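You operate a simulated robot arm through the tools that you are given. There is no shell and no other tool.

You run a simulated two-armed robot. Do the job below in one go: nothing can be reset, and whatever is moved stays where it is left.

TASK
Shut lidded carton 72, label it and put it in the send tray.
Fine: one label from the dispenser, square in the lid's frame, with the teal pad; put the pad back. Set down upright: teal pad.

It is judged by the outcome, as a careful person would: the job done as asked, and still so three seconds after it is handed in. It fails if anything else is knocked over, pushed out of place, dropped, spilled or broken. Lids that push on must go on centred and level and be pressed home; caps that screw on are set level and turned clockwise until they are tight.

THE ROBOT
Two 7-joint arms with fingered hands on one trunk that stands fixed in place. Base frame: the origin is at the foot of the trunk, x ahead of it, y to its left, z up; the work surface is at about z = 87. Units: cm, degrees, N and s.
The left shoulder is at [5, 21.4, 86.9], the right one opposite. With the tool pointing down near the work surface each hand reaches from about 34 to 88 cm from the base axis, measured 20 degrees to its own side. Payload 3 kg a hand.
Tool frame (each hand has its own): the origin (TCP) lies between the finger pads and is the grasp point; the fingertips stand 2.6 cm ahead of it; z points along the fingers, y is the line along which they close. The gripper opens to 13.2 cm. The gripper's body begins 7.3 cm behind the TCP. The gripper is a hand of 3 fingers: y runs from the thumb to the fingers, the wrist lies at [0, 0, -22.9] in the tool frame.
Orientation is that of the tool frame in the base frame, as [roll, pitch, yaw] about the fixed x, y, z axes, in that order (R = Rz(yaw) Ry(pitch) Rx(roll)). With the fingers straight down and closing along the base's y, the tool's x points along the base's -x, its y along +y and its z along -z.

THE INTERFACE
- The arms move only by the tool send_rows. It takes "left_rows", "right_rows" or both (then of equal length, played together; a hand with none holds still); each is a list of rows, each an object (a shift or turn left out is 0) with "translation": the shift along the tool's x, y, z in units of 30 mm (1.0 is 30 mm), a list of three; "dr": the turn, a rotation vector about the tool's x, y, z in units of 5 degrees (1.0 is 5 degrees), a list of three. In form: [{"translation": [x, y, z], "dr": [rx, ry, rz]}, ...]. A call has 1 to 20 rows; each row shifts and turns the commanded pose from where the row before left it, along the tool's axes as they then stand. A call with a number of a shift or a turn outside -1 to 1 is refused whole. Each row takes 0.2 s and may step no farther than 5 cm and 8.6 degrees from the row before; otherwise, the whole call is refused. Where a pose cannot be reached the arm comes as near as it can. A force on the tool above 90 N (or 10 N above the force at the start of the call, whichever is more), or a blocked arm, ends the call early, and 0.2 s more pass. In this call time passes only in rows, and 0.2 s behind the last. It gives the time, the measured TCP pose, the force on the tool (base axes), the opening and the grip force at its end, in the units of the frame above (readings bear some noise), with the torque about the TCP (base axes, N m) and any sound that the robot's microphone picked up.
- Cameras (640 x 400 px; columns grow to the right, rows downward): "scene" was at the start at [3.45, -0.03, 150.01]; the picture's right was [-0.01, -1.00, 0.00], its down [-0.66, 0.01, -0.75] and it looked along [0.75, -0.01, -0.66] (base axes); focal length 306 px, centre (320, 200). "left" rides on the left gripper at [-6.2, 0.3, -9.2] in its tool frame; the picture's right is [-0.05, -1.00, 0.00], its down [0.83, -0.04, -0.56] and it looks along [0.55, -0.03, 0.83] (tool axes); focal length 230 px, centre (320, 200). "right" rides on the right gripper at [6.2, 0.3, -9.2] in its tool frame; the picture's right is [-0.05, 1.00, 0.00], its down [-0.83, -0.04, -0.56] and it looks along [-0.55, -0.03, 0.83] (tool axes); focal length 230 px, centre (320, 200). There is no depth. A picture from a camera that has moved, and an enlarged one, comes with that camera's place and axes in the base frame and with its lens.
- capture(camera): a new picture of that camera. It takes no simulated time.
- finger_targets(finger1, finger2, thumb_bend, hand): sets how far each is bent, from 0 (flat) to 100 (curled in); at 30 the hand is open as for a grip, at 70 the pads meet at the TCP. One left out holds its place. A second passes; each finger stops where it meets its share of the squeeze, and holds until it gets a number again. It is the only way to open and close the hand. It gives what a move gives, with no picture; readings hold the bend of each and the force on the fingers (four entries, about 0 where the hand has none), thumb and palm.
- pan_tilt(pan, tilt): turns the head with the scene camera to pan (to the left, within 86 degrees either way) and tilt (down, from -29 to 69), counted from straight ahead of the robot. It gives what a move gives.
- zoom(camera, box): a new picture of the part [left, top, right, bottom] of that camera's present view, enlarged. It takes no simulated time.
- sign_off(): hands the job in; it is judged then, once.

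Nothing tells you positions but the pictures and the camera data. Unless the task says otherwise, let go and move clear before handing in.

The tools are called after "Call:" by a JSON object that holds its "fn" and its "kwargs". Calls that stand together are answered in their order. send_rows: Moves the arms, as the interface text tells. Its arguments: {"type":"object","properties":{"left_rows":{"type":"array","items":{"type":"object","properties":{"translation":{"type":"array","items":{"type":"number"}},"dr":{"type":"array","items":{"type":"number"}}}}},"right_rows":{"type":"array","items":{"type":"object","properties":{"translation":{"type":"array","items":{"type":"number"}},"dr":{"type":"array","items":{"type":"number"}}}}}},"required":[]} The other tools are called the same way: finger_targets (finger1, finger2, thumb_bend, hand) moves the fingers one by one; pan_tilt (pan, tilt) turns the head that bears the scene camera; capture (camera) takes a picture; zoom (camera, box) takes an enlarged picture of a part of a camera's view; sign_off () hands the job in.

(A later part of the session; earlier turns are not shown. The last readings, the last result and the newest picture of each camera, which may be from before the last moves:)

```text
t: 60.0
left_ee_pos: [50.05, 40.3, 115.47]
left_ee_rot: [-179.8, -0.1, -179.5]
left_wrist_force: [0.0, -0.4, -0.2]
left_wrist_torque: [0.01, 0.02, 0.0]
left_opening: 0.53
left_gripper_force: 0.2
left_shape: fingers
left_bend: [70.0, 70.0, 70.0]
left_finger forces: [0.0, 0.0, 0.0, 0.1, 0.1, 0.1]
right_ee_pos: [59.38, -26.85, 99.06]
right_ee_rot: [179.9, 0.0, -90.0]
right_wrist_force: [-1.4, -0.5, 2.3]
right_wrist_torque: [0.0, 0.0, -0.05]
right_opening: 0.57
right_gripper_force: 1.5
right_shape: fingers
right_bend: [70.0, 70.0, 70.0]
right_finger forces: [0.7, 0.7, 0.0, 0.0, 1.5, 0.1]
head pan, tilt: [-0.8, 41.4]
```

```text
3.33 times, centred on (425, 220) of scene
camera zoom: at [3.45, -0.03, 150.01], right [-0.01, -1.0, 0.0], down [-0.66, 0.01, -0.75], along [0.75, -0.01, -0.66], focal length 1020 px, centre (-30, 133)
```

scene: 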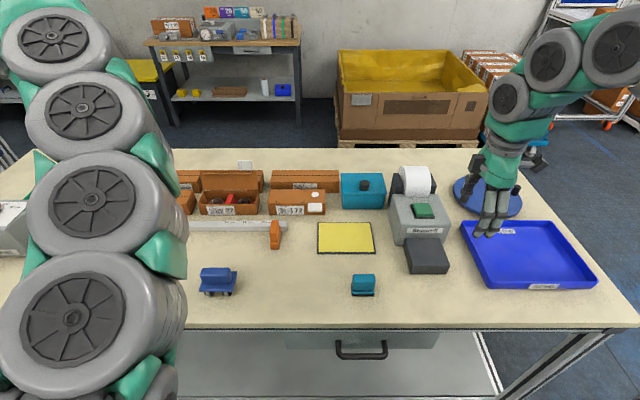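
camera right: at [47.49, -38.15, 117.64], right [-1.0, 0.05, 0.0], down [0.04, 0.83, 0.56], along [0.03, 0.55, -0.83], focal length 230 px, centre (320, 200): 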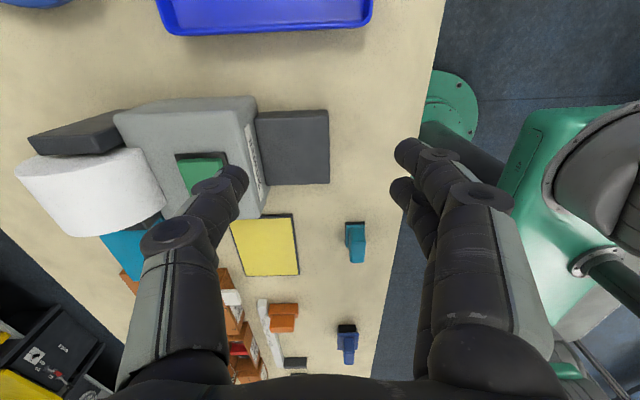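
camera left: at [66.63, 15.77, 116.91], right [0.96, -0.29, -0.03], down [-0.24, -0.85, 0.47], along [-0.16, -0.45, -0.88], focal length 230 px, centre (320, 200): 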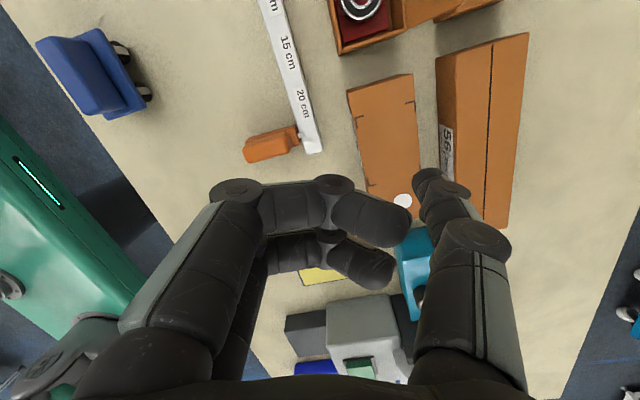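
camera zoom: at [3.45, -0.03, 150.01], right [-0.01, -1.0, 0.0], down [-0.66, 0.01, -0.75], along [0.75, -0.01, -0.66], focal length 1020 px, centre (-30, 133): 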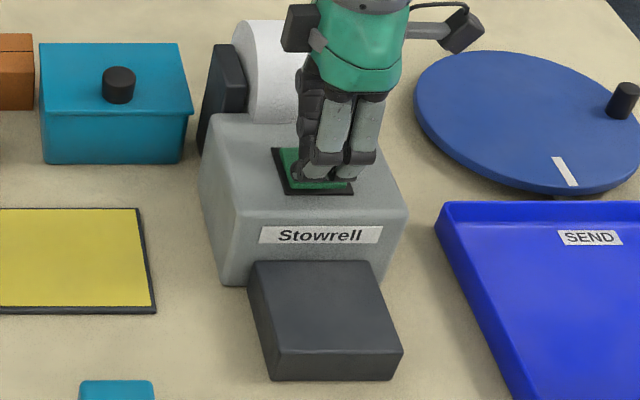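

Held but nothing fed. I'll press deeper in small steps.

Call:
{"fn": "send_rows", "kwargs": {"right_rows": [{"translation": [0, 0, 0.1]}]}}

Call:
{"fn": "send_rows", "kwargs": {"right_rows": [{"translation": [0, 0, 0.1]}]}}

Call:
{"fn": "zoom", "kwargs": {"camera": "scene", "box": [385, 160, 465, 280]}}

```text
t: 60.4
left_ee_pos: [50.08, 40.28, 115.5]
left_ee_rot: [-180.0, 0.0, -179.7]
left_wrist_force: [0.0, 0.5, 0.3]
left_wrist_torque: [0.01, 0.0, 0.04]
left_opening: 0.55
left_gripper_force: 0.2
left_shape: fingers
left_bend: [70.0, 70.0, 70.0]
left_finger forces: [0.0, 0.0, 0.0, 0.0, 0.0, 0.0]
right_ee_pos: [59.38, -26.98, 98.65]
right_ee_rot: [-180.0, 0.1, -90.0]
right_wrist_force: [0.4, 1.2, 4.7]
right_wrist_torque: [0.05, -0.04, 0.03]
right_opening: 0.53
right_gripper_force: 2.9
right_shape: fingers
right_bend: [70.0, 70.0, 70.0]
right_finger forces: [0.7, 0.5, 0.0, 0.0, 3.7, 0.0]
head pan, tilt: [-0.8, 41.4]
```

```text
t: 60.8
left_ee_pos: [50.1, 40.42, 115.46]
left_ee_rot: [-179.9, -0.1, -179.6]
left_wrist_force: [-0.1, 0.1, 0.1]
left_wrist_torque: [-0.01, 0.03, 0.02]
left_opening: 0.56
left_gripper_force: 0.2
left_shape: fingers
left_bend: [70.0, 70.0, 70.0]
left_finger forces: [0.0, 0.0, 0.0, 0.1, 0.1, 0.1]
right_ee_pos: [59.35, -26.96, 98.46]
right_ee_rot: [-179.8, 0.0, -90.0]
right_wrist_force: [0.2, 0.8, 13.8]
right_wrist_torque: [0.0, -0.03, 0.03]
right_opening: 0.5
right_gripper_force: 7.2
right_shape: fingers
right_bend: [70.0, 70.0, 70.0]
right_finger forces: [3.0, 3.0, 0.0, 0.1, 7.8, 0.1]
head pan, tilt: [-0.8, 41.4]
```

```text
3.33 times, centred on (425, 220) of scene
camera zoom: at [3.44, -0.02, 150.01], right [-0.01, -1.0, 0.0], down [-0.66, 0.01, -0.75], along [0.75, -0.01, -0.66], focal length 1020 px, centre (-30, 133)
```

zoom: 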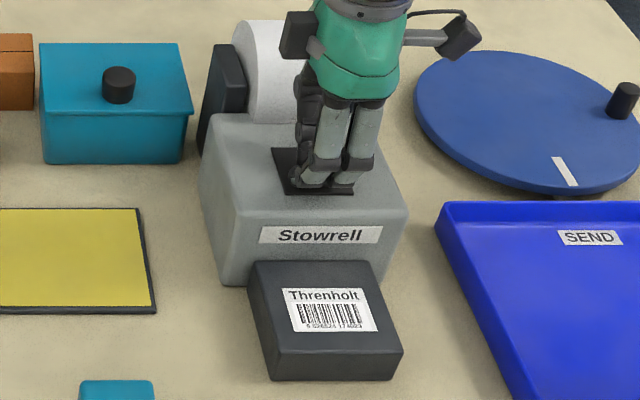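

The full press fed one label onto the dark plate. I'll lift straight off and look at it.

Call:
{"fn": "send_rows", "kwargs": {"right_rows": [{"translation": [0, 0, -0.5]}, {"translation": [0, 0, -0.9]}, {"translation": [0, 0, -0.9]}, {"translation": [0, 0, -0.9]}, {"translation": [0.3, 0.9, 0]}, {"translation": [0.3, 0.9, 0]}]}}

Call:
{"fn": "zoom", "kwargs": {"camera": "scene", "box": [398, 225, 458, 280]}}

Call:
{"fn": "capture", "kwargs": {"camera": "right"}}

```text
t: 62.2
left_ee_pos: [50.07, 40.33, 115.39]
left_ee_rot: [-179.9, -0.1, -179.5]
left_wrist_force: [-0.9, -0.1, -0.2]
left_wrist_torque: [-0.01, -0.05, 0.0]
left_opening: 0.55
left_gripper_force: 0.0
left_shape: fingers
left_bend: [70.0, 70.0, 70.0]
left_finger forces: [0.0, 0.0, 0.1, 0.0, 0.0, 0.0]
right_ee_pos: [54.03, -28.52, 108.04]
right_ee_rot: [179.9, -0.1, -90.0]
right_wrist_force: [0.1, 0.2, -0.4]
right_wrist_torque: [0.02, -0.04, 0.0]
right_opening: 0.56
right_gripper_force: 0.0
right_shape: fingers
right_bend: [70.0, 70.0, 70.0]
right_finger forces: [0.0, 0.0, 0.0, 0.0, 0.1, 0.0]
head pan, tilt: [-0.8, 41.4]
```

```text
7.27 times, centred on (428, 252) of scene
camera zoom: at [3.45, -0.03, 150.01], right [-0.01, -1.0, 0.0], down [-0.66, 0.01, -0.75], along [0.75, -0.01, -0.66], focal length 2226 px, centre (-466, -182)
```

zoom: 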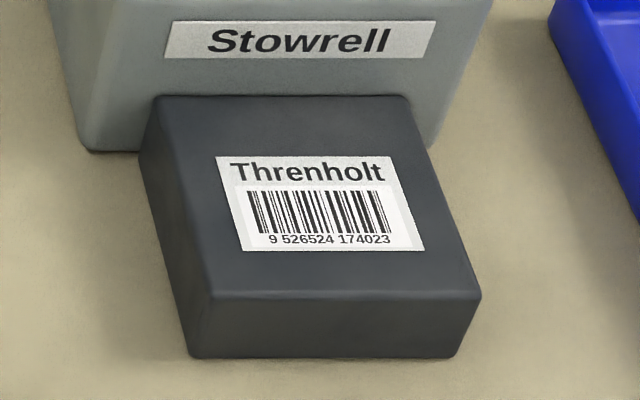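

```text
taken
camera right: at [53.73, -34.72, 117.4], right [-1.0, 0.05, 0.0], down [0.04, 0.83, 0.56], along [0.03, 0.55, -0.83], focal length 230 px, centre (320, 200)
```

right: 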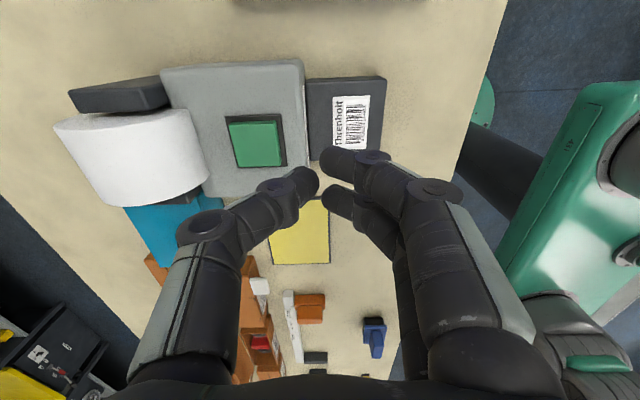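

One label lies at about (51.2, −27.4), square, about 6.1 × 4.1 cm, so it fits the frame with even margins. Now I'll fetch the pad: over it with the hand half open.

Call:
{"fn": "send_rows", "kwargs": {"right_rows": [{"translation": [-0.75, 0.462, 0]}, {"translation": [-0.75, 0.462, 0]}, {"translation": [-0.75, 0.462, 0]}, {"translation": [-0.75, 0.462, 0]}, {"translation": [-0.75, 0.462, 0]}, {"translation": [-0.75, 0.462, 0]}, {"translation": [-0.75, 0.462, 0]}, {"translation": [-0.75, 0.462, 0]}]}}

Call:
{"fn": "finger_targets", "kwargs": {"hand": "right", "finger1": 54, "finger2": 54, "thumb_bend": 54}}

Call:
{"fn": "send_rows", "kwargs": {"right_rows": [{"translation": [0, 0, 0.8]}, {"translation": [0, 0, 0.8]}, {"translation": [0, 0, 0.8]}, {"translation": [0, 0, 0.6]}, {"translation": [0, 0, 0.5]}]}}

Call:
{"fn": "capture", "kwargs": {"camera": "right"}}

Call:
{"fn": "zoom", "kwargs": {"camera": "scene", "box": [320, 230, 410, 310]}}

```text
t: 64.0
left_ee_pos: [50.06, 40.24, 115.38]
left_ee_rot: [-179.9, 0.0, -179.5]
left_wrist_force: [-0.8, 1.1, 0.4]
left_wrist_torque: [0.01, -0.03, 0.01]
left_opening: 0.56
left_gripper_force: 0.0
left_shape: fingers
left_bend: [70.0, 70.0, 70.0]
left_finger forces: [0.0, 0.1, 0.1, 0.0, 0.0, 0.0]
right_ee_pos: [42.79, -10.66, 108.06]
right_ee_rot: [-179.9, 0.0, -90.1]
right_wrist_force: [0.4, 0.3, 0.5]
right_wrist_torque: [0.0, 0.02, -0.01]
right_opening: 0.58
right_gripper_force: 0.0
right_shape: fingers
right_bend: [70.0, 70.0, 70.0]
right_finger forces: [0.0, 0.0, 0.0, 0.1, 0.0, 0.0]
head pan, tilt: [-0.8, 41.4]
```

```text
t: 65.0
left_ee_pos: [50.04, 40.3, 115.45]
left_ee_rot: [-179.9, -0.1, -179.6]
left_wrist_force: [0.3, 0.0, 0.5]
left_wrist_torque: [0.0, 0.04, 0.01]
left_opening: 0.54
left_gripper_force: 0.0
left_shape: fingers
left_bend: [70.0, 70.0, 70.0]
left_finger forces: [0.1, 0.1, 0.1, 0.0, 0.0, 0.0]
right_ee_pos: [42.81, -10.7, 108.18]
right_ee_rot: [180.0, 0.0, -90.0]
right_wrist_force: [-0.5, -0.2, 0.2]
right_wrist_torque: [-0.03, -0.04, 0.03]
right_opening: 5.41
right_gripper_force: 0.1
right_shape: fingers
right_bend: [54.0, 54.0, 54.0]
right_finger forces: [0.0, 0.0, 0.1, 0.1, 0.1, 0.0]
head pan, tilt: [-0.8, 41.4]
```

```text
t: 66.2
left_ee_pos: [49.93, 40.27, 115.44]
left_ee_rot: [-179.9, -0.2, -179.6]
left_wrist_force: [-0.8, -0.1, 0.1]
left_wrist_torque: [-0.03, -0.02, 0.03]
left_opening: 0.56
left_gripper_force: 0.1
left_shape: fingers
left_bend: [70.0, 70.0, 70.0]
left_finger forces: [0.1, 0.0, 0.0, 0.0, 0.0, 0.0]
right_ee_pos: [42.84, -10.77, 97.64]
right_ee_rot: [179.9, 0.1, -90.0]
right_wrist_force: [0.6, 0.2, -0.2]
right_wrist_torque: [0.01, 0.03, -0.03]
right_opening: 5.37
right_gripper_force: 0.1
right_shape: fingers
right_bend: [54.0, 54.0, 54.0]
right_finger forces: [0.0, 0.0, 0.0, 0.1, 0.1, 0.1]
head pan, tilt: [-0.8, 41.4]
```

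```text
taken
camera right: at [42.4, -16.88, 106.82], right [-1.0, 0.05, 0.0], down [0.04, 0.83, 0.56], along [0.03, 0.55, -0.83], focal length 230 px, centre (320, 200)
```

right: 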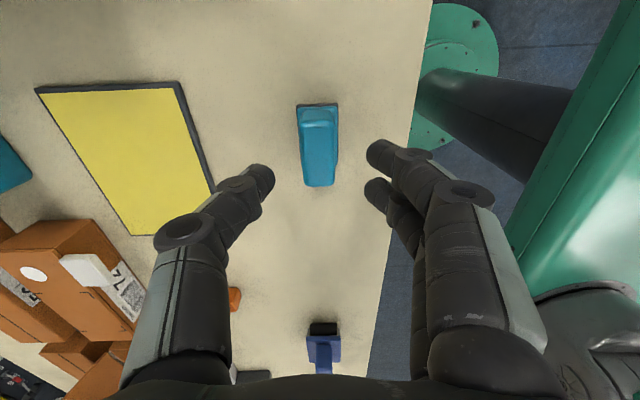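

```text
5.00 times, centred on (365, 270) of scene
camera zoom: at [3.46, -0.03, 150.01], right [-0.01, -1.0, 0.0], down [-0.66, 0.01, -0.75], along [0.75, -0.01, -0.66], focal length 1531 px, centre (95, -150)
```

zoom: 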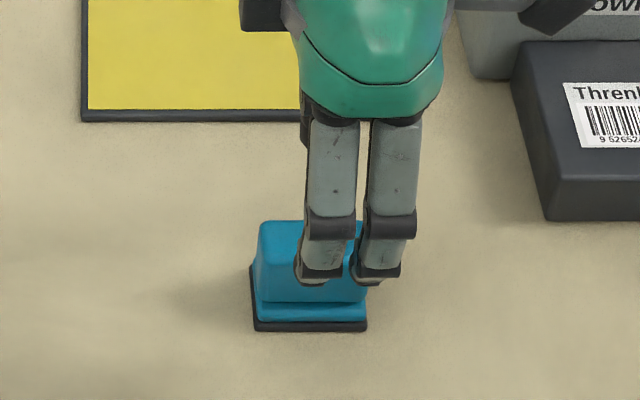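

The hand is centred over the pad. I'll lower around the handle.

Call:
{"fn": "send_rows", "kwargs": {"right_rows": [{"translation": [-0.08, -0.03, 0.5]}, {"translation": [0, 0, 0.5]}, {"translation": [0, 0, 0.4]}, {"translation": [0, 0, 0.2]}, {"translation": [0, 0, 0.2]}]}}

Call:
{"fn": "capture", "kwargs": {"camera": "right"}}

Call:
{"fn": "zoom", "kwargs": {"camera": "scene", "box": [330, 255, 400, 305]}}

```text
t: 67.4
left_ee_pos: [49.97, 40.36, 115.59]
left_ee_rot: [-179.9, -0.2, -179.7]
left_wrist_force: [0.2, 0.8, -0.2]
left_wrist_torque: [-0.01, -0.02, 0.01]
left_opening: 0.57
left_gripper_force: 0.0
left_shape: fingers
left_bend: [70.0, 70.0, 70.0]
left_finger forces: [0.1, 0.0, 0.0, 0.1, 0.0, 0.0]
right_ee_pos: [42.8, -10.5, 92.22]
right_ee_rot: [-179.9, 0.0, -90.0]
right_wrist_force: [-0.5, 0.0, -0.3]
right_wrist_torque: [-0.02, -0.01, -0.02]
right_opening: 5.38
right_gripper_force: 0.0
right_shape: fingers
right_bend: [54.0, 54.0, 54.0]
right_finger forces: [0.1, 0.0, 0.0, 0.0, 0.0, 0.0]
head pan, tilt: [-0.8, 41.4]
```

```text
taken
camera right: at [42.52, -16.6, 101.5], right [-1.0, 0.05, 0.0], down [0.04, 0.83, 0.55], along [0.03, 0.55, -0.83], focal length 230 px, centre (320, 200)
```

right: 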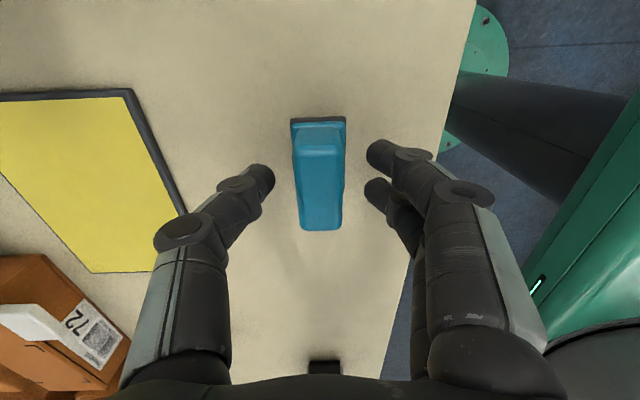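

```text
8.00 times, centred on (365, 280) of scene
camera zoom: at [3.45, -0.03, 150.01], right [-0.01, -1.0, 0.0], down [-0.66, 0.01, -0.75], along [0.75, -0.01, -0.66], focal length 2449 px, centre (-40, -440)
```

zoom: 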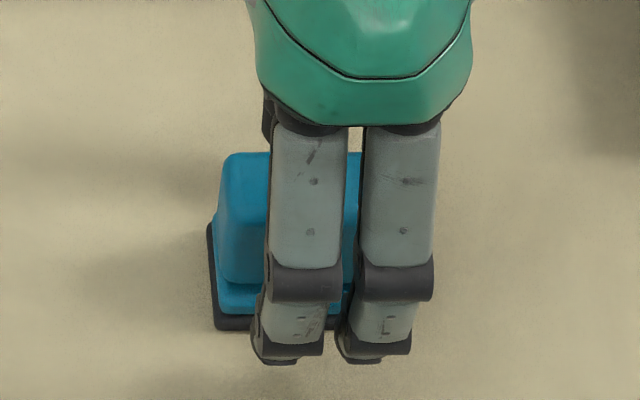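

The fingers straddle the handle just above its base ledge. Closing now.

Call:
{"fn": "finger_targets", "kwargs": {"hand": "right", "finger1": 72, "finger2": 72, "thumb_bend": 72}}

Call:
{"fn": "capture", "kwargs": {"camera": "right"}}

Call:
{"fn": "zoom", "kwargs": {"camera": "scene", "box": [330, 255, 400, 305]}}

```text
t: 68.4
left_ee_pos: [50.08, 40.23, 115.45]
left_ee_rot: [-179.9, -0.1, -179.6]
left_wrist_force: [0.2, 0.4, -0.6]
left_wrist_torque: [0.04, -0.04, -0.01]
left_opening: 0.53
left_gripper_force: 0.1
left_shape: fingers
left_bend: [70.0, 70.0, 70.0]
left_finger forces: [0.0, 0.0, 0.0, 0.0, 0.1, 0.0]
right_ee_pos: [42.85, -10.51, 92.23]
right_ee_rot: [-179.9, -0.1, -90.0]
right_wrist_force: [-0.3, -1.5, 0.0]
right_wrist_torque: [-0.01, 0.0, 0.02]
right_opening: 2.28
right_gripper_force: 13.0
right_shape: fingers
right_bend: [67.0, 67.0, 66.0]
right_finger forces: [6.4, 6.2, 0.0, 0.0, 12.7, 0.1]
head pan, tilt: [-0.8, 41.4]
```

```text
taken
camera right: at [42.54, -16.6, 101.5], right [-1.0, 0.05, 0.0], down [0.04, 0.83, 0.56], along [0.03, 0.55, -0.83], focal length 230 px, centre (320, 200)
```

right: 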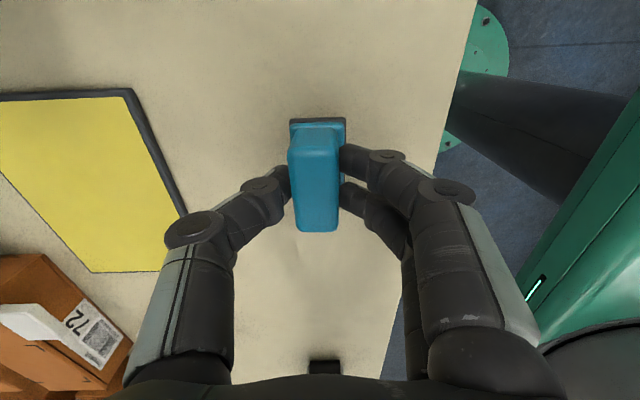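

```text
8.00 times, centred on (365, 280) of scene
camera zoom: at [3.45, -0.03, 150.01], right [-0.01, -1.0, 0.0], down [-0.66, 0.01, -0.75], along [0.75, -0.01, -0.66], focal length 2449 px, centre (-40, -440)
```

zoom: 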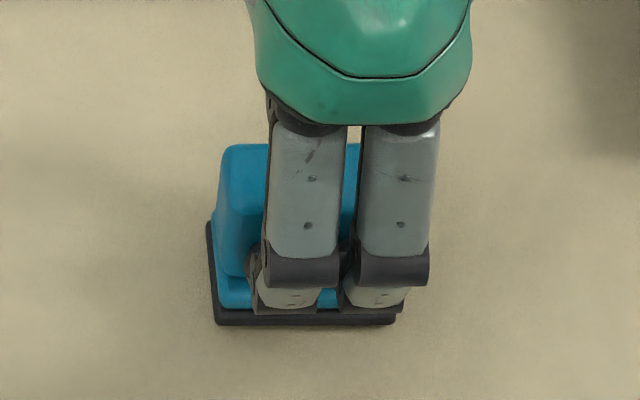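

The pad is held at 13 N, nearly unmoved. I'll lift it and carry it over the label.

Call:
{"fn": "send_rows", "kwargs": {"right_rows": [{"translation": [0, 0, -0.3]}, {"translation": [0, 0, -0.7]}, {"translation": [0, 0, -0.8]}, {"translation": [0, 0, -0.8]}, {"translation": [0, 0, -0.7]}, {"translation": [0.704, -0.34, 0]}, {"translation": [0.704, -0.34, 0]}, {"translation": [0.704, -0.34, 0]}, {"translation": [0.704, -0.34, 0]}, {"translation": [0.704, -0.34, 0]}, {"translation": [0.704, -0.34, 0]}, {"translation": [0.704, -0.34, 0]}, {"translation": [0.704, -0.34, 0]}]}}

Call:
{"fn": "capture", "kwargs": {"camera": "right"}}

Call:
{"fn": "zoom", "kwargs": {"camera": "scene", "box": [385, 190, 465, 280]}}

```text
t: 71.2
left_ee_pos: [50.02, 40.24, 115.56]
left_ee_rot: [-180.0, -0.2, -179.6]
left_wrist_force: [-0.4, -0.2, -0.3]
left_wrist_torque: [0.01, 0.01, -0.01]
left_opening: 0.56
left_gripper_force: 0.0
left_shape: fingers
left_bend: [70.0, 70.0, 70.0]
left_finger forces: [0.0, 0.1, 0.0, 0.0, 0.1, 0.0]
right_ee_pos: [51.01, -27.31, 102.11]
right_ee_rot: [-180.0, -0.1, -90.0]
right_wrist_force: [0.3, -0.4, 0.3]
right_wrist_torque: [-0.03, 0.0, 0.02]
right_opening: 2.27
right_gripper_force: 12.3
right_shape: fingers
right_bend: [68.0, 68.0, 66.0]
right_finger forces: [6.3, 6.4, 0.0, 0.0, 12.6, 0.1]
head pan, tilt: [-0.8, 41.4]
```

```text
taken
camera right: at [50.76, -33.48, 111.41], right [-1.0, 0.05, 0.0], down [0.04, 0.83, 0.56], along [0.03, 0.55, -0.83], focal length 230 px, centre (320, 200)
```

right: 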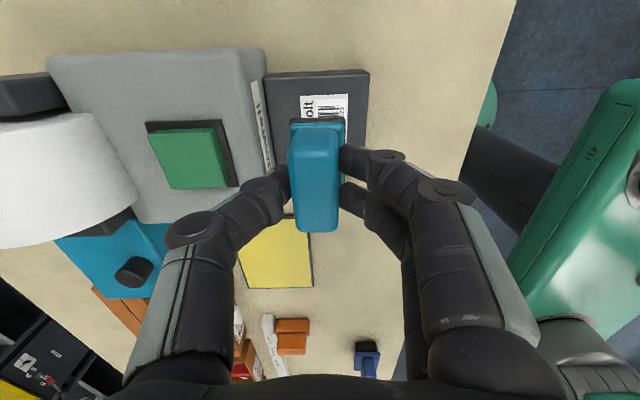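

```text
4.44 times, centred on (425, 235) of scene
camera zoom: at [3.46, -0.04, 150.01], right [-0.01, -1.0, 0.0], down [-0.66, 0.01, -0.75], along [0.75, -0.01, -0.66], focal length 1360 px, centre (-147, 44)
```

zoom: 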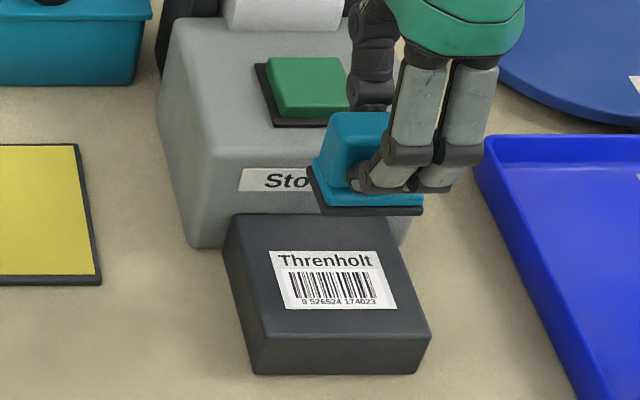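

The pad is level above the plate. I'll zoom in on the right camera view to compare the pad's edges with the label's.

Call:
{"fn": "zoom", "kwargs": {"camera": "right", "box": [260, 60, 390, 170]}}

Call:
{"fn": "zoom", "kwargs": {"camera": "scene", "box": [400, 220, 455, 265]}}

```text
3.64 times, centred on (325, 115) of right
camera zoom: at [50.76, -33.48, 111.41], right [-1.0, 0.05, 0.0], down [0.04, 0.83, 0.56], along [0.03, 0.55, -0.83], focal length 837 px, centre (302, 509)
```

zoom: 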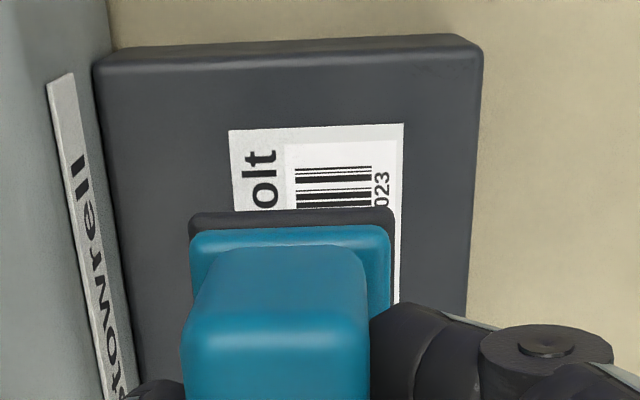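

```text
8.89 times, centred on (428, 242) of scene
camera zoom: at [3.46, -0.04, 150.01], right [-0.01, -1.0, 0.0], down [-0.66, 0.01, -0.75], along [0.75, -0.01, -0.66], focal length 2721 px, centre (-636, -178)
```

zoom: 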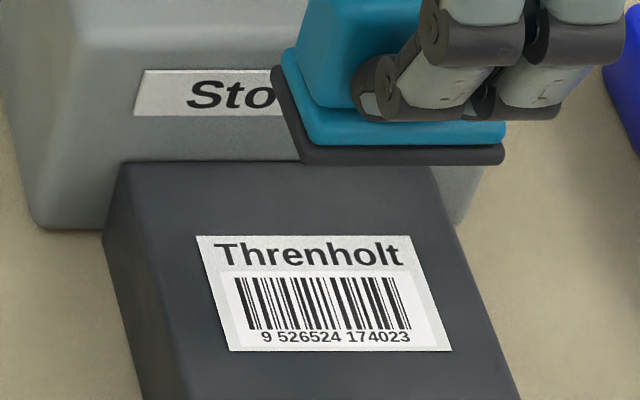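

Comparing the two in the same camera, the pad must shift about 0.5 cm toward the robot and 0.2 cm left. I'll correct that, lower most of the way and check again.

Call:
{"fn": "send_rows", "kwargs": {"right_rows": [{"translation": [-0.067, 0.16, 0.3]}, {"translation": [0, 0, 0.5]}, {"translation": [0, 0, 0.5]}]}}

Call:
{"fn": "zoom", "kwargs": {"camera": "right", "box": [260, 60, 390, 170]}}

Call:
{"fn": "zoom", "kwargs": {"camera": "scene", "box": [400, 220, 455, 265]}}

```text
t: 72.0
left_ee_pos: [50.03, 40.32, 115.42]
left_ee_rot: [-179.8, 0.0, -179.6]
left_wrist_force: [-0.1, 0.5, -0.2]
left_wrist_torque: [-0.01, 0.03, 0.02]
left_opening: 0.54
left_gripper_force: 0.1
left_shape: fingers
left_bend: [70.0, 70.0, 70.0]
left_finger forces: [0.0, 0.0, 0.0, 0.1, 0.0, 0.1]
right_ee_pos: [50.82, -27.19, 98.14]
right_ee_rot: [-180.0, 0.0, -89.9]
right_wrist_force: [0.3, 0.0, 0.1]
right_wrist_torque: [-0.02, -0.03, 0.0]
right_opening: 2.28
right_gripper_force: 12.5
right_shape: fingers
right_bend: [68.0, 68.0, 66.0]
right_finger forces: [6.3, 6.3, 0.1, 0.0, 12.5, 0.0]
head pan, tilt: [-0.8, 41.4]
```

```text
3.64 times, centred on (325, 115) of right
camera zoom: at [50.32, -33.24, 107.48], right [-1.0, 0.05, 0.0], down [0.04, 0.83, 0.56], along [0.03, 0.55, -0.83], focal length 837 px, centre (302, 509)
```

zoom: 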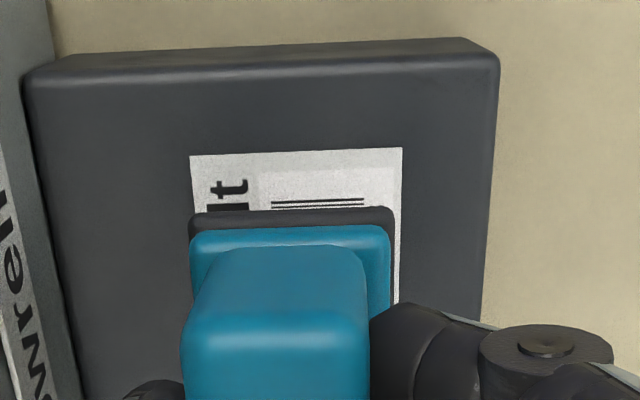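

```text
8.89 times, centred on (428, 242) of scene
camera zoom: at [3.46, -0.03, 150.01], right [-0.01, -1.0, 0.0], down [-0.66, 0.01, -0.75], along [0.75, -0.01, -0.66], focal length 2721 px, centre (-636, -178)
```

zoom: 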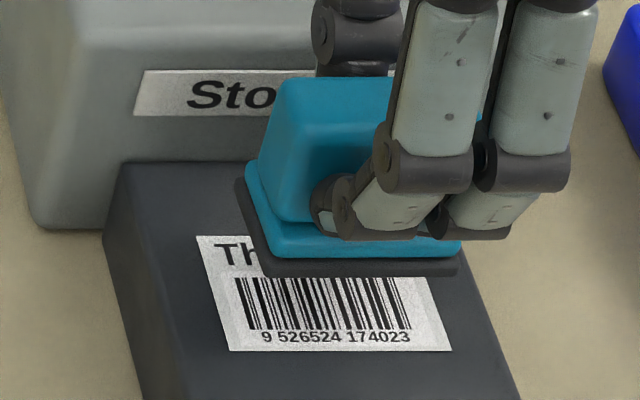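

The pad is now centred on the label in both views. I'll lower the last 2.4 cm gently.

Call:
{"fn": "send_rows", "kwargs": {"right_rows": [{"translation": [0, 0, 0.3]}, {"translation": [0, 0, 0.3]}, {"translation": [0, 0, 0.1]}]}}

Call:
{"fn": "send_rows", "kwargs": {"right_rows": [{"translation": [0, 0, 0.08]}]}}

```text
t: 72.8
left_ee_pos: [49.99, 40.2, 115.48]
left_ee_rot: [-179.9, -0.1, -179.6]
left_wrist_force: [0.2, 0.9, -0.1]
left_wrist_torque: [0.01, 0.0, 0.01]
left_opening: 0.54
left_gripper_force: 0.1
left_shape: fingers
left_bend: [70.0, 70.0, 70.0]
left_finger forces: [0.1, 0.0, 0.0, 0.0, 0.1, 0.0]
right_ee_pos: [50.58, -27.1, 96.18]
right_ee_rot: [179.9, 0.1, -90.0]
right_wrist_force: [-0.3, 0.0, -1.2]
right_wrist_torque: [-0.03, 0.0, -0.02]
right_opening: 2.27
right_gripper_force: 13.0
right_shape: fingers
right_bend: [68.0, 68.0, 66.0]
right_finger forces: [6.4, 6.4, 0.0, 0.0, 12.7, 0.0]
head pan, tilt: [-0.8, 41.4]
```

```text
t: 73.2
left_ee_pos: [50.0, 40.2, 115.5]
left_ee_rot: [-180.0, -0.2, -179.6]
left_wrist_force: [-0.6, 0.5, -0.3]
left_wrist_torque: [-0.02, -0.02, -0.01]
left_opening: 0.56
left_gripper_force: 0.2
left_shape: fingers
left_bend: [70.0, 70.0, 70.0]
left_finger forces: [0.0, 0.0, 0.1, 0.1, 0.0, 0.0]
right_ee_pos: [50.6, -27.13, 95.78]
right_ee_rot: [-179.9, 0.1, -90.0]
right_wrist_force: [0.1, -0.1, -1.2]
right_wrist_torque: [0.01, -0.02, 0.02]
right_opening: 2.28
right_gripper_force: 13.2
right_shape: fingers
right_bend: [68.0, 68.0, 66.0]
right_finger forces: [6.3, 6.4, 0.0, 0.2, 12.5, 0.0]
head pan, tilt: [-0.8, 41.4]
```

Call:
{"fn": "send_rows", "kwargs": {"right_rows": [{"translation": [0, 0, 0.06]}]}}

Call:
{"fn": "send_rows", "kwargs": {"right_rows": [{"translation": [0, 0, 0.06]}]}}

Call:
{"fn": "zoom", "kwargs": {"camera": "scene", "box": [400, 220, 455, 265]}}

```text
t: 73.6
left_ee_pos: [50.03, 40.17, 115.53]
left_ee_rot: [-179.9, -0.1, -179.6]
left_wrist_force: [0.0, -0.1, 0.0]
left_wrist_torque: [-0.01, 0.0, 0.0]
left_opening: 0.57
left_gripper_force: 0.0
left_shape: fingers
left_bend: [70.0, 70.0, 70.0]
left_finger forces: [0.0, 0.0, 0.1, 0.0, 0.0, 0.0]
right_ee_pos: [50.64, -27.1, 95.61]
right_ee_rot: [-180.0, 0.0, -89.9]
right_wrist_force: [-1.8, 0.8, 4.6]
right_wrist_torque: [0.02, -0.01, -0.01]
right_opening: 2.25
right_gripper_force: 13.5
right_shape: fingers
right_bend: [68.0, 68.0, 67.0]
right_finger forces: [7.3, 7.2, 0.0, 0.1, 12.4, 0.0]
head pan, tilt: [-0.8, 41.4]
```

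```text
t: 74.0
left_ee_pos: [50.12, 40.25, 115.44]
left_ee_rot: [-179.8, -0.1, -179.6]
left_wrist_force: [-1.2, 0.6, -0.3]
left_wrist_torque: [-0.02, 0.0, 0.01]
left_opening: 0.55
left_gripper_force: 0.0
left_shape: fingers
left_bend: [70.0, 70.0, 70.0]
left_finger forces: [0.0, 0.0, 0.1, 0.0, 0.0, 0.0]
right_ee_pos: [50.66, -27.23, 95.53]
right_ee_rot: [-179.9, -0.1, -90.0]
right_wrist_force: [-2.4, 0.8, 18.2]
right_wrist_torque: [0.02, 0.06, -0.03]
right_opening: 2.2
right_gripper_force: 15.7
right_shape: fingers
right_bend: [69.0, 69.0, 68.0]
right_finger forces: [8.6, 8.6, 0.0, 0.1, 14.7, 0.0]
head pan, tilt: [-0.8, 41.4]
```

```text
8.89 times, centred on (428, 242) of scene
camera zoom: at [3.43, -0.02, 150.01], right [-0.01, -1.0, 0.0], down [-0.66, 0.01, -0.75], along [0.75, -0.01, -0.66], focal length 2721 px, centre (-636, -178)
```

zoom: 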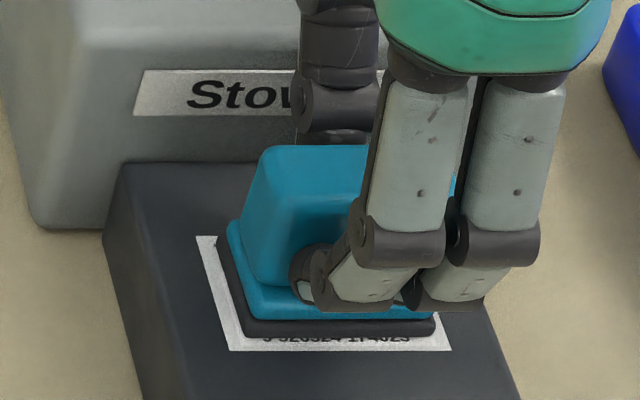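

Pressed at 18 N with the label showing evenly around the pad. I'll lift and check that it came along.

Call:
{"fn": "send_rows", "kwargs": {"right_rows": [{"translation": [0, 0, -0.1]}, {"translation": [0, 0, -0.3]}, {"translation": [0, 0, -0.6]}, {"translation": [0, 0, -0.8]}]}}

Call:
{"fn": "zoom", "kwargs": {"camera": "scene", "box": [400, 205, 455, 265]}}

Call:
{"fn": "zoom", "kwargs": {"camera": "right", "box": [260, 60, 390, 170]}}

```text
t: 75.0
left_ee_pos: [50.14, 40.26, 115.36]
left_ee_rot: [-179.9, -0.1, -179.6]
left_wrist_force: [0.2, 0.0, -0.2]
left_wrist_torque: [0.01, 0.0, 0.01]
left_opening: 0.56
left_gripper_force: 0.0
left_shape: fingers
left_bend: [70.0, 70.0, 70.0]
left_finger forces: [0.0, 0.0, 0.1, 0.0, 0.1, 0.0]
right_ee_pos: [50.83, -27.24, 100.85]
right_ee_rot: [-179.9, 0.0, -90.0]
right_wrist_force: [0.4, -0.1, -0.8]
right_wrist_torque: [-0.03, -0.03, 0.01]
right_opening: 2.27
right_gripper_force: 11.6
right_shape: fingers
right_bend: [69.0, 69.0, 67.0]
right_finger forces: [6.1, 6.1, 0.1, 0.0, 12.2, 0.0]
head pan, tilt: [-0.8, 41.4]
```

```text
6.67 times, centred on (428, 235) of scene
camera zoom: at [3.45, -0.03, 150.01], right [-0.01, -1.0, 0.0], down [-0.66, 0.01, -0.75], along [0.75, -0.01, -0.66], focal length 2041 px, centre (-397, -33)
```

zoom: 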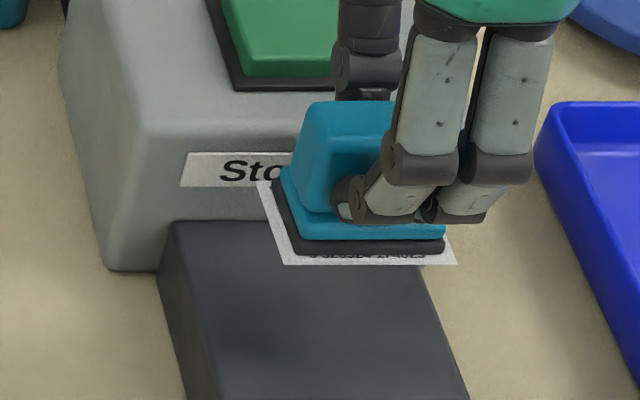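

```text
3.64 times, centred on (325, 115) of right
camera zoom: at [50.51, -33.28, 110.12], right [-1.0, 0.05, 0.0], down [0.04, 0.83, 0.56], along [0.03, 0.55, -0.83], focal length 837 px, centre (302, 509)
```

zoom: 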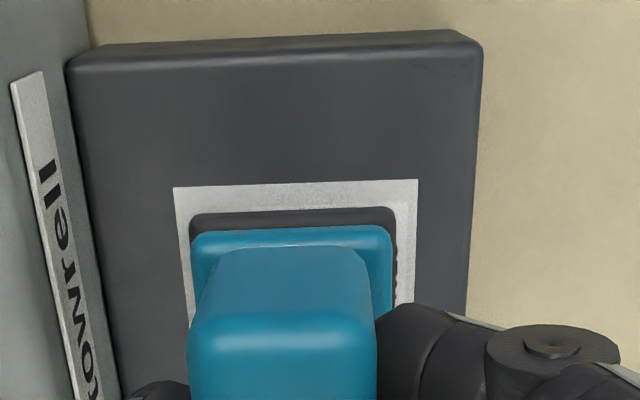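

The label came up cleanly and square on the pad. Now I'll carry it, clear of things, to in front of carton 72 at about (60, 5, 101).

Call:
{"fn": "send_rows", "kwargs": {"right_rows": [{"translation": [-0.827, -0.236, 0]}, {"translation": [-0.827, -0.236, 0]}, {"translation": [-0.827, -0.236, 0]}, {"translation": [-0.827, -0.236, 0]}, {"translation": [-0.827, -0.236, 0]}, {"translation": [-0.827, -0.236, 0]}, {"translation": [-0.827, -0.236, 0]}, {"translation": [-0.827, -0.236, 0]}, {"translation": [-0.827, -0.236, 0]}, {"translation": [-0.827, -0.236, 0]}, {"translation": [-0.827, -0.236, 0]}, {"translation": [-0.827, -0.236, 0]}, {"translation": [-0.827, -0.236, 0]}]}}

Call:
{"fn": "capture", "kwargs": {"camera": "right"}}

Call:
{"fn": "capture", "kwargs": {"camera": "scene"}}

```text
t: 77.8
left_ee_pos: [50.13, 40.24, 115.53]
left_ee_rot: [-179.8, -0.1, -179.5]
left_wrist_force: [0.2, 0.6, 0.2]
left_wrist_torque: [-0.03, -0.01, 0.0]
left_opening: 0.53
left_gripper_force: 0.0
left_shape: fingers
left_bend: [70.0, 70.0, 70.0]
left_finger forces: [0.0, 0.0, 0.0, 0.1, 0.0, 0.0]
right_ee_pos: [59.83, 5.08, 100.77]
right_ee_rot: [179.9, -0.1, -90.1]
right_wrist_force: [1.0, 0.2, -0.7]
right_wrist_torque: [0.0, 0.0, 0.03]
right_opening: 2.24
right_gripper_force: 12.2
right_shape: fingers
right_bend: [69.0, 69.0, 67.0]
right_finger forces: [6.2, 6.0, 0.0, 0.0, 12.2, 0.1]
head pan, tilt: [-0.8, 41.4]
```

```text
taken
camera right: at [59.51, -1.0, 110.08], right [-1.0, 0.05, 0.0], down [0.04, 0.83, 0.55], along [0.03, 0.55, -0.83], focal length 230 px, centre (320, 200)
```

right: 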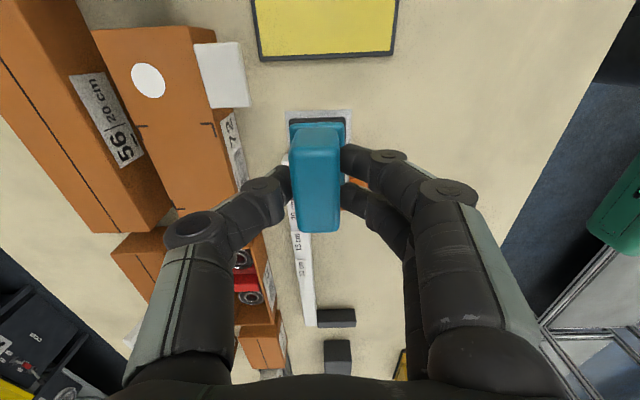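

```text
taken
```

scene: 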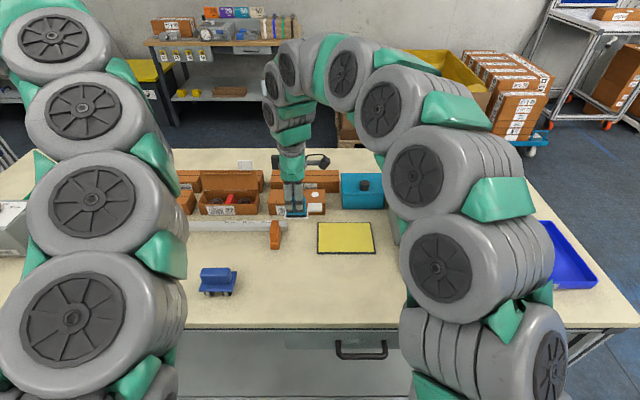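

The frame's marks are visible in the right camera. I'll zoom to measure them.

Call:
{"fn": "zoom", "kwargs": {"camera": "right", "box": [90, 20, 260, 230]}}

Call:
{"fn": "zoom", "kwargs": {"camera": "scene", "box": [255, 150, 345, 225]}}

```text
1.90 times, centred on (175, 125) of right
camera zoom: at [59.51, -1.0, 110.08], right [-1.0, 0.05, 0.0], down [0.04, 0.83, 0.55], along [0.03, 0.55, -0.83], focal length 438 px, centre (596, 343)
```

zoom: 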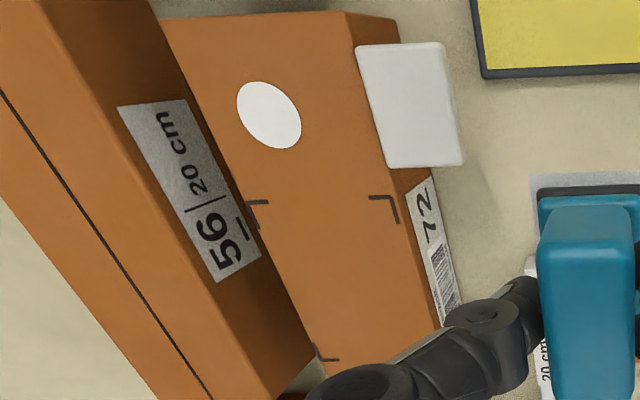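

```text
5.33 times, centred on (300, 188) of scene
camera zoom: at [3.46, -0.03, 150.01], right [-0.01, -1.0, 0.0], down [-0.66, 0.01, -0.75], along [0.75, -0.01, -0.66], focal length 1633 px, centre (427, 267)
```

zoom: 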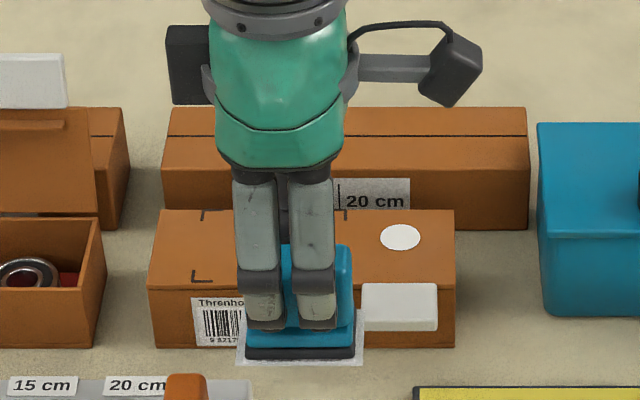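

By the right camera the frame spans about x 68.0–74.4 and y 3.4–11.5, centred near (71.2, 7.45). I'll move over it, low, and refine by comparing label and marks.

Call:
{"fn": "send_rows", "kwargs": {"right_rows": [{"translation": [-0.16, -0.76, 0.12]}, {"translation": [-0.16, -0.76, 0.12]}, {"translation": [-0.16, -0.76, 0.12]}, {"translation": [-0.16, -0.76, 0.12]}, {"translation": [-0.16, -0.76, 0.12]}]}}

Call:
{"fn": "capture", "kwargs": {"camera": "right"}}

Call:
{"fn": "zoom", "kwargs": {"camera": "scene", "box": [255, 150, 345, 225]}}

```text
t: 79.0
left_ee_pos: [49.96, 40.34, 115.44]
left_ee_rot: [-179.8, -0.2, -179.7]
left_wrist_force: [0.5, -0.6, -0.8]
left_wrist_torque: [-0.01, -0.01, -0.03]
left_opening: 0.52
left_gripper_force: 0.2
left_shape: fingers
left_bend: [70.0, 70.0, 70.0]
left_finger forces: [0.0, 0.0, 0.0, 0.0, 0.1, 0.0]
right_ee_pos: [71.33, 7.5, 99.09]
right_ee_rot: [180.0, 0.1, -90.0]
right_wrist_force: [-0.5, -0.7, -0.5]
right_wrist_torque: [-0.01, -0.04, 0.01]
right_opening: 2.27
right_gripper_force: 12.3
right_shape: fingers
right_bend: [69.0, 69.0, 67.0]
right_finger forces: [6.1, 6.0, 0.0, 0.0, 12.1, 0.0]
head pan, tilt: [-0.8, 41.4]
```

```text
taken
camera right: at [71.03, 1.46, 108.38], right [-1.0, 0.05, 0.0], down [0.04, 0.83, 0.56], along [0.03, 0.55, -0.83], focal length 230 px, centre (320, 200)
```

right: 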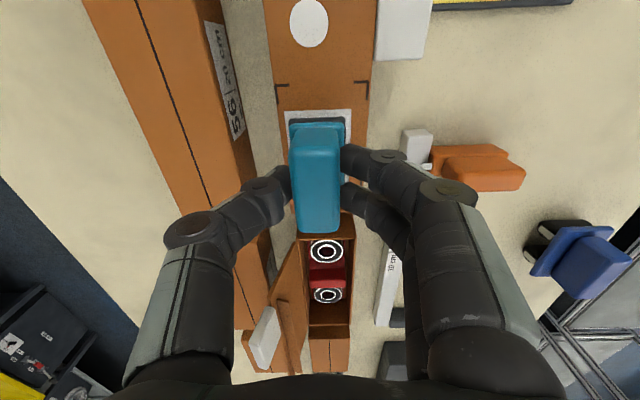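

```text
5.33 times, centred on (300, 188) of scene
camera zoom: at [3.46, -0.03, 150.01], right [-0.01, -1.0, 0.0], down [-0.66, 0.01, -0.75], along [0.75, -0.01, -0.66], focal length 1633 px, centre (427, 267)
```

zoom: 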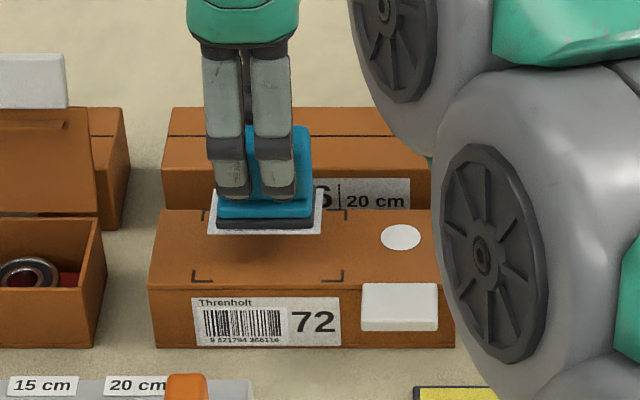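

The reach is fine here. I'll zoom on the label and marks to fine-tune.

Call:
{"fn": "zoom", "kwargs": {"camera": "right", "box": [255, 50, 385, 160]}}

Call:
{"fn": "zoom", "kwargs": {"camera": "scene", "box": [275, 178, 330, 218]}}

```text
3.64 times, centred on (320, 105) of right
camera zoom: at [71.03, 1.46, 108.38], right [-1.0, 0.05, 0.0], down [0.04, 0.83, 0.56], along [0.03, 0.55, -0.83], focal length 837 px, centre (320, 546)
```

zoom: 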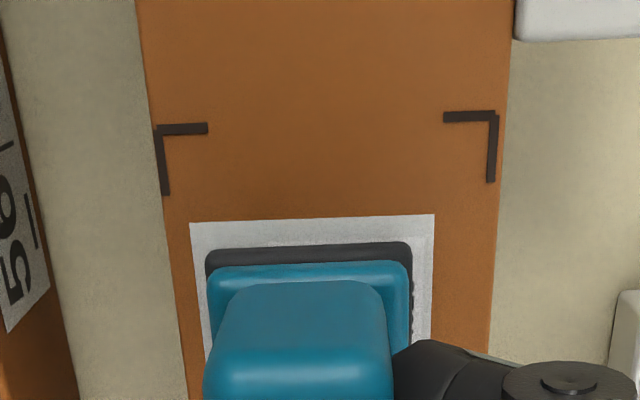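

```text
10.00 times, centred on (302, 198) of scene
camera zoom: at [3.46, -0.03, 150.01], right [-0.01, -1.0, 0.0], down [-0.66, 0.01, -0.75], along [0.75, -0.01, -0.66], focal length 3061 px, centre (495, 220)
```

zoom: 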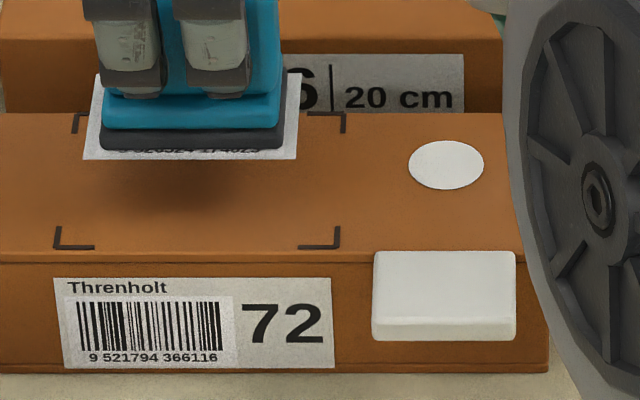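

Both cameras agree that the label sits 0.3 cm too far forward and 0.2 cm too far left of the frame's centre; the angle matches. I'll correct and lower close to the lid.

Call:
{"fn": "send_rows", "kwargs": {"right_rows": [{"translation": [0.063, 0.1, 0]}, {"translation": [0, 0, 0.25]}, {"translation": [0, 0, 0.25]}]}}

Call:
{"fn": "zoom", "kwargs": {"camera": "right", "box": [255, 50, 385, 160]}}

Call:
{"fn": "zoom", "kwargs": {"camera": "scene", "box": [275, 178, 330, 218]}}

```text
t: 79.8
left_ee_pos: [50.12, 40.3, 115.56]
left_ee_rot: [-179.9, -0.1, -179.6]
left_wrist_force: [0.0, 0.5, 0.6]
left_wrist_torque: [0.03, -0.02, 0.03]
left_opening: 0.54
left_gripper_force: 0.0
left_shape: fingers
left_bend: [70.0, 70.0, 70.0]
left_finger forces: [0.0, 0.0, 0.0, 0.0, 0.0, 0.0]
right_ee_pos: [71.06, 7.23, 97.65]
right_ee_rot: [180.0, 0.0, -89.9]
right_wrist_force: [0.6, 0.2, -0.6]
right_wrist_torque: [-0.01, -0.01, 0.01]
right_opening: 2.3
right_gripper_force: 11.9
right_shape: fingers
right_bend: [69.0, 69.0, 67.0]
right_finger forces: [6.1, 6.0, 0.0, 0.1, 12.0, 0.0]
head pan, tilt: [-0.8, 41.4]
```

```text
3.64 times, centred on (320, 105) of right
camera zoom: at [70.72, 1.21, 106.91], right [-1.0, 0.05, 0.0], down [0.04, 0.83, 0.56], along [0.03, 0.55, -0.83], focal length 837 px, centre (320, 546)
```

zoom: 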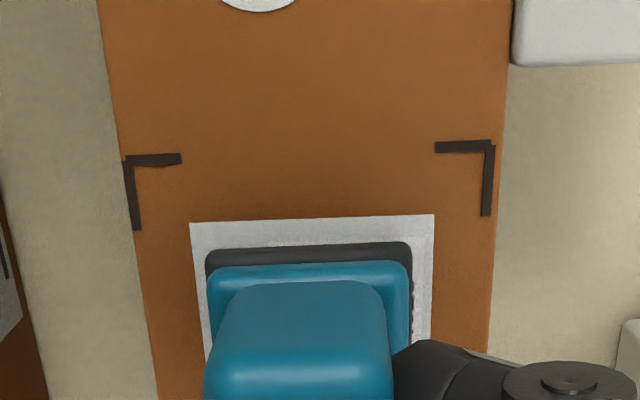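

```text
10.00 times, centred on (302, 198) of scene
camera zoom: at [3.45, -0.03, 150.01], right [-0.01, -1.0, 0.0], down [-0.66, 0.01, -0.75], along [0.75, -0.01, -0.66], focal length 3061 px, centre (495, 220)
```

zoom: 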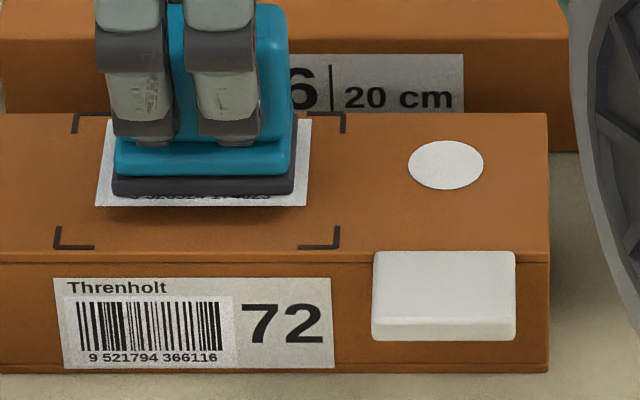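

Nearly perfect: 1 mm more to the left. I'll correct that and lower onto the lid.

Call:
{"fn": "send_rows", "kwargs": {"right_rows": [{"translation": [-0.033, -0.012, 0]}, {"translation": [0, 0, 0.15]}, {"translation": [0, 0, 0.06]}]}}

Call:
{"fn": "send_rows", "kwargs": {"right_rows": [{"translation": [0, 0, 0.06]}]}}

Call:
{"fn": "zoom", "kwargs": {"camera": "right", "box": [255, 50, 385, 160]}}

Call:
{"fn": "zoom", "kwargs": {"camera": "scene", "box": [275, 178, 330, 218]}}

```text
t: 80.6
left_ee_pos: [50.08, 40.13, 115.47]
left_ee_rot: [-179.9, -0.2, -179.7]
left_wrist_force: [0.8, -0.3, -0.4]
left_wrist_torque: [0.01, 0.02, 0.04]
left_opening: 0.54
left_gripper_force: 0.1
left_shape: fingers
left_bend: [70.0, 70.0, 70.0]
left_finger forces: [0.0, 0.0, 0.0, 0.0, 0.0, 0.0]
right_ee_pos: [70.95, 7.51, 97.12]
right_ee_rot: [-179.9, 0.0, -90.0]
right_wrist_force: [0.8, -0.7, -0.8]
right_wrist_torque: [0.03, -0.05, -0.01]
right_opening: 2.28
right_gripper_force: 12.4
right_shape: fingers
right_bend: [69.0, 69.0, 67.0]
right_finger forces: [5.9, 5.9, 0.0, 0.0, 12.1, 0.0]
head pan, tilt: [-0.8, 41.4]
```

```text
t: 81.0
left_ee_pos: [49.96, 40.32, 115.54]
left_ee_rot: [-180.0, -0.1, -179.5]
left_wrist_force: [0.2, 0.4, 0.6]
left_wrist_torque: [-0.02, 0.0, 0.04]
left_opening: 0.54
left_gripper_force: 0.0
left_shape: fingers
left_bend: [70.0, 70.0, 70.0]
left_finger forces: [0.1, 0.1, 0.0, 0.0, 0.1, 0.0]
right_ee_pos: [71.1, 7.51, 96.87]
right_ee_rot: [179.9, 0.1, -90.0]
right_wrist_force: [-2.2, -0.2, 5.9]
right_wrist_torque: [0.02, 0.03, -0.01]
right_opening: 2.25
right_gripper_force: 13.3
right_shape: fingers
right_bend: [69.0, 69.0, 67.0]
right_finger forces: [7.4, 7.3, 0.1, 0.1, 12.1, 0.1]
head pan, tilt: [-0.8, 41.4]
```

```text
3.64 times, centred on (320, 105) of right
camera zoom: at [70.71, 1.32, 106.16], right [-1.0, 0.05, 0.0], down [0.04, 0.83, 0.56], along [0.03, 0.55, -0.83], focal length 837 px, centre (320, 546)
```

zoom: 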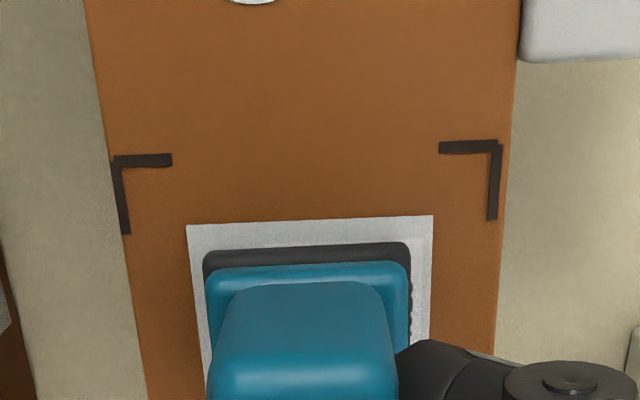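

```text
10.00 times, centred on (302, 198) of scene
camera zoom: at [3.44, -0.03, 150.01], right [-0.01, -1.0, 0.0], down [-0.66, 0.01, -0.75], along [0.75, -0.01, -0.66], focal length 3061 px, centre (495, 220)
```

zoom: 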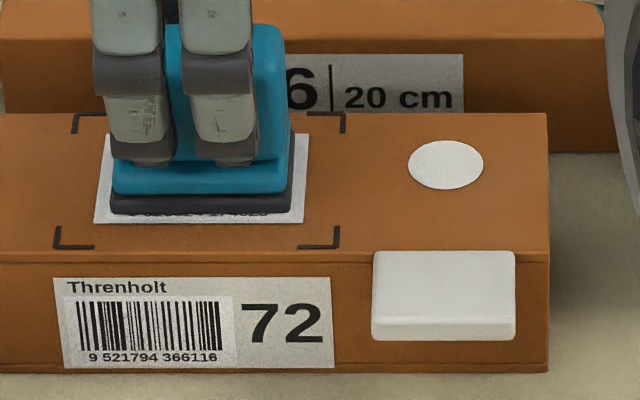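

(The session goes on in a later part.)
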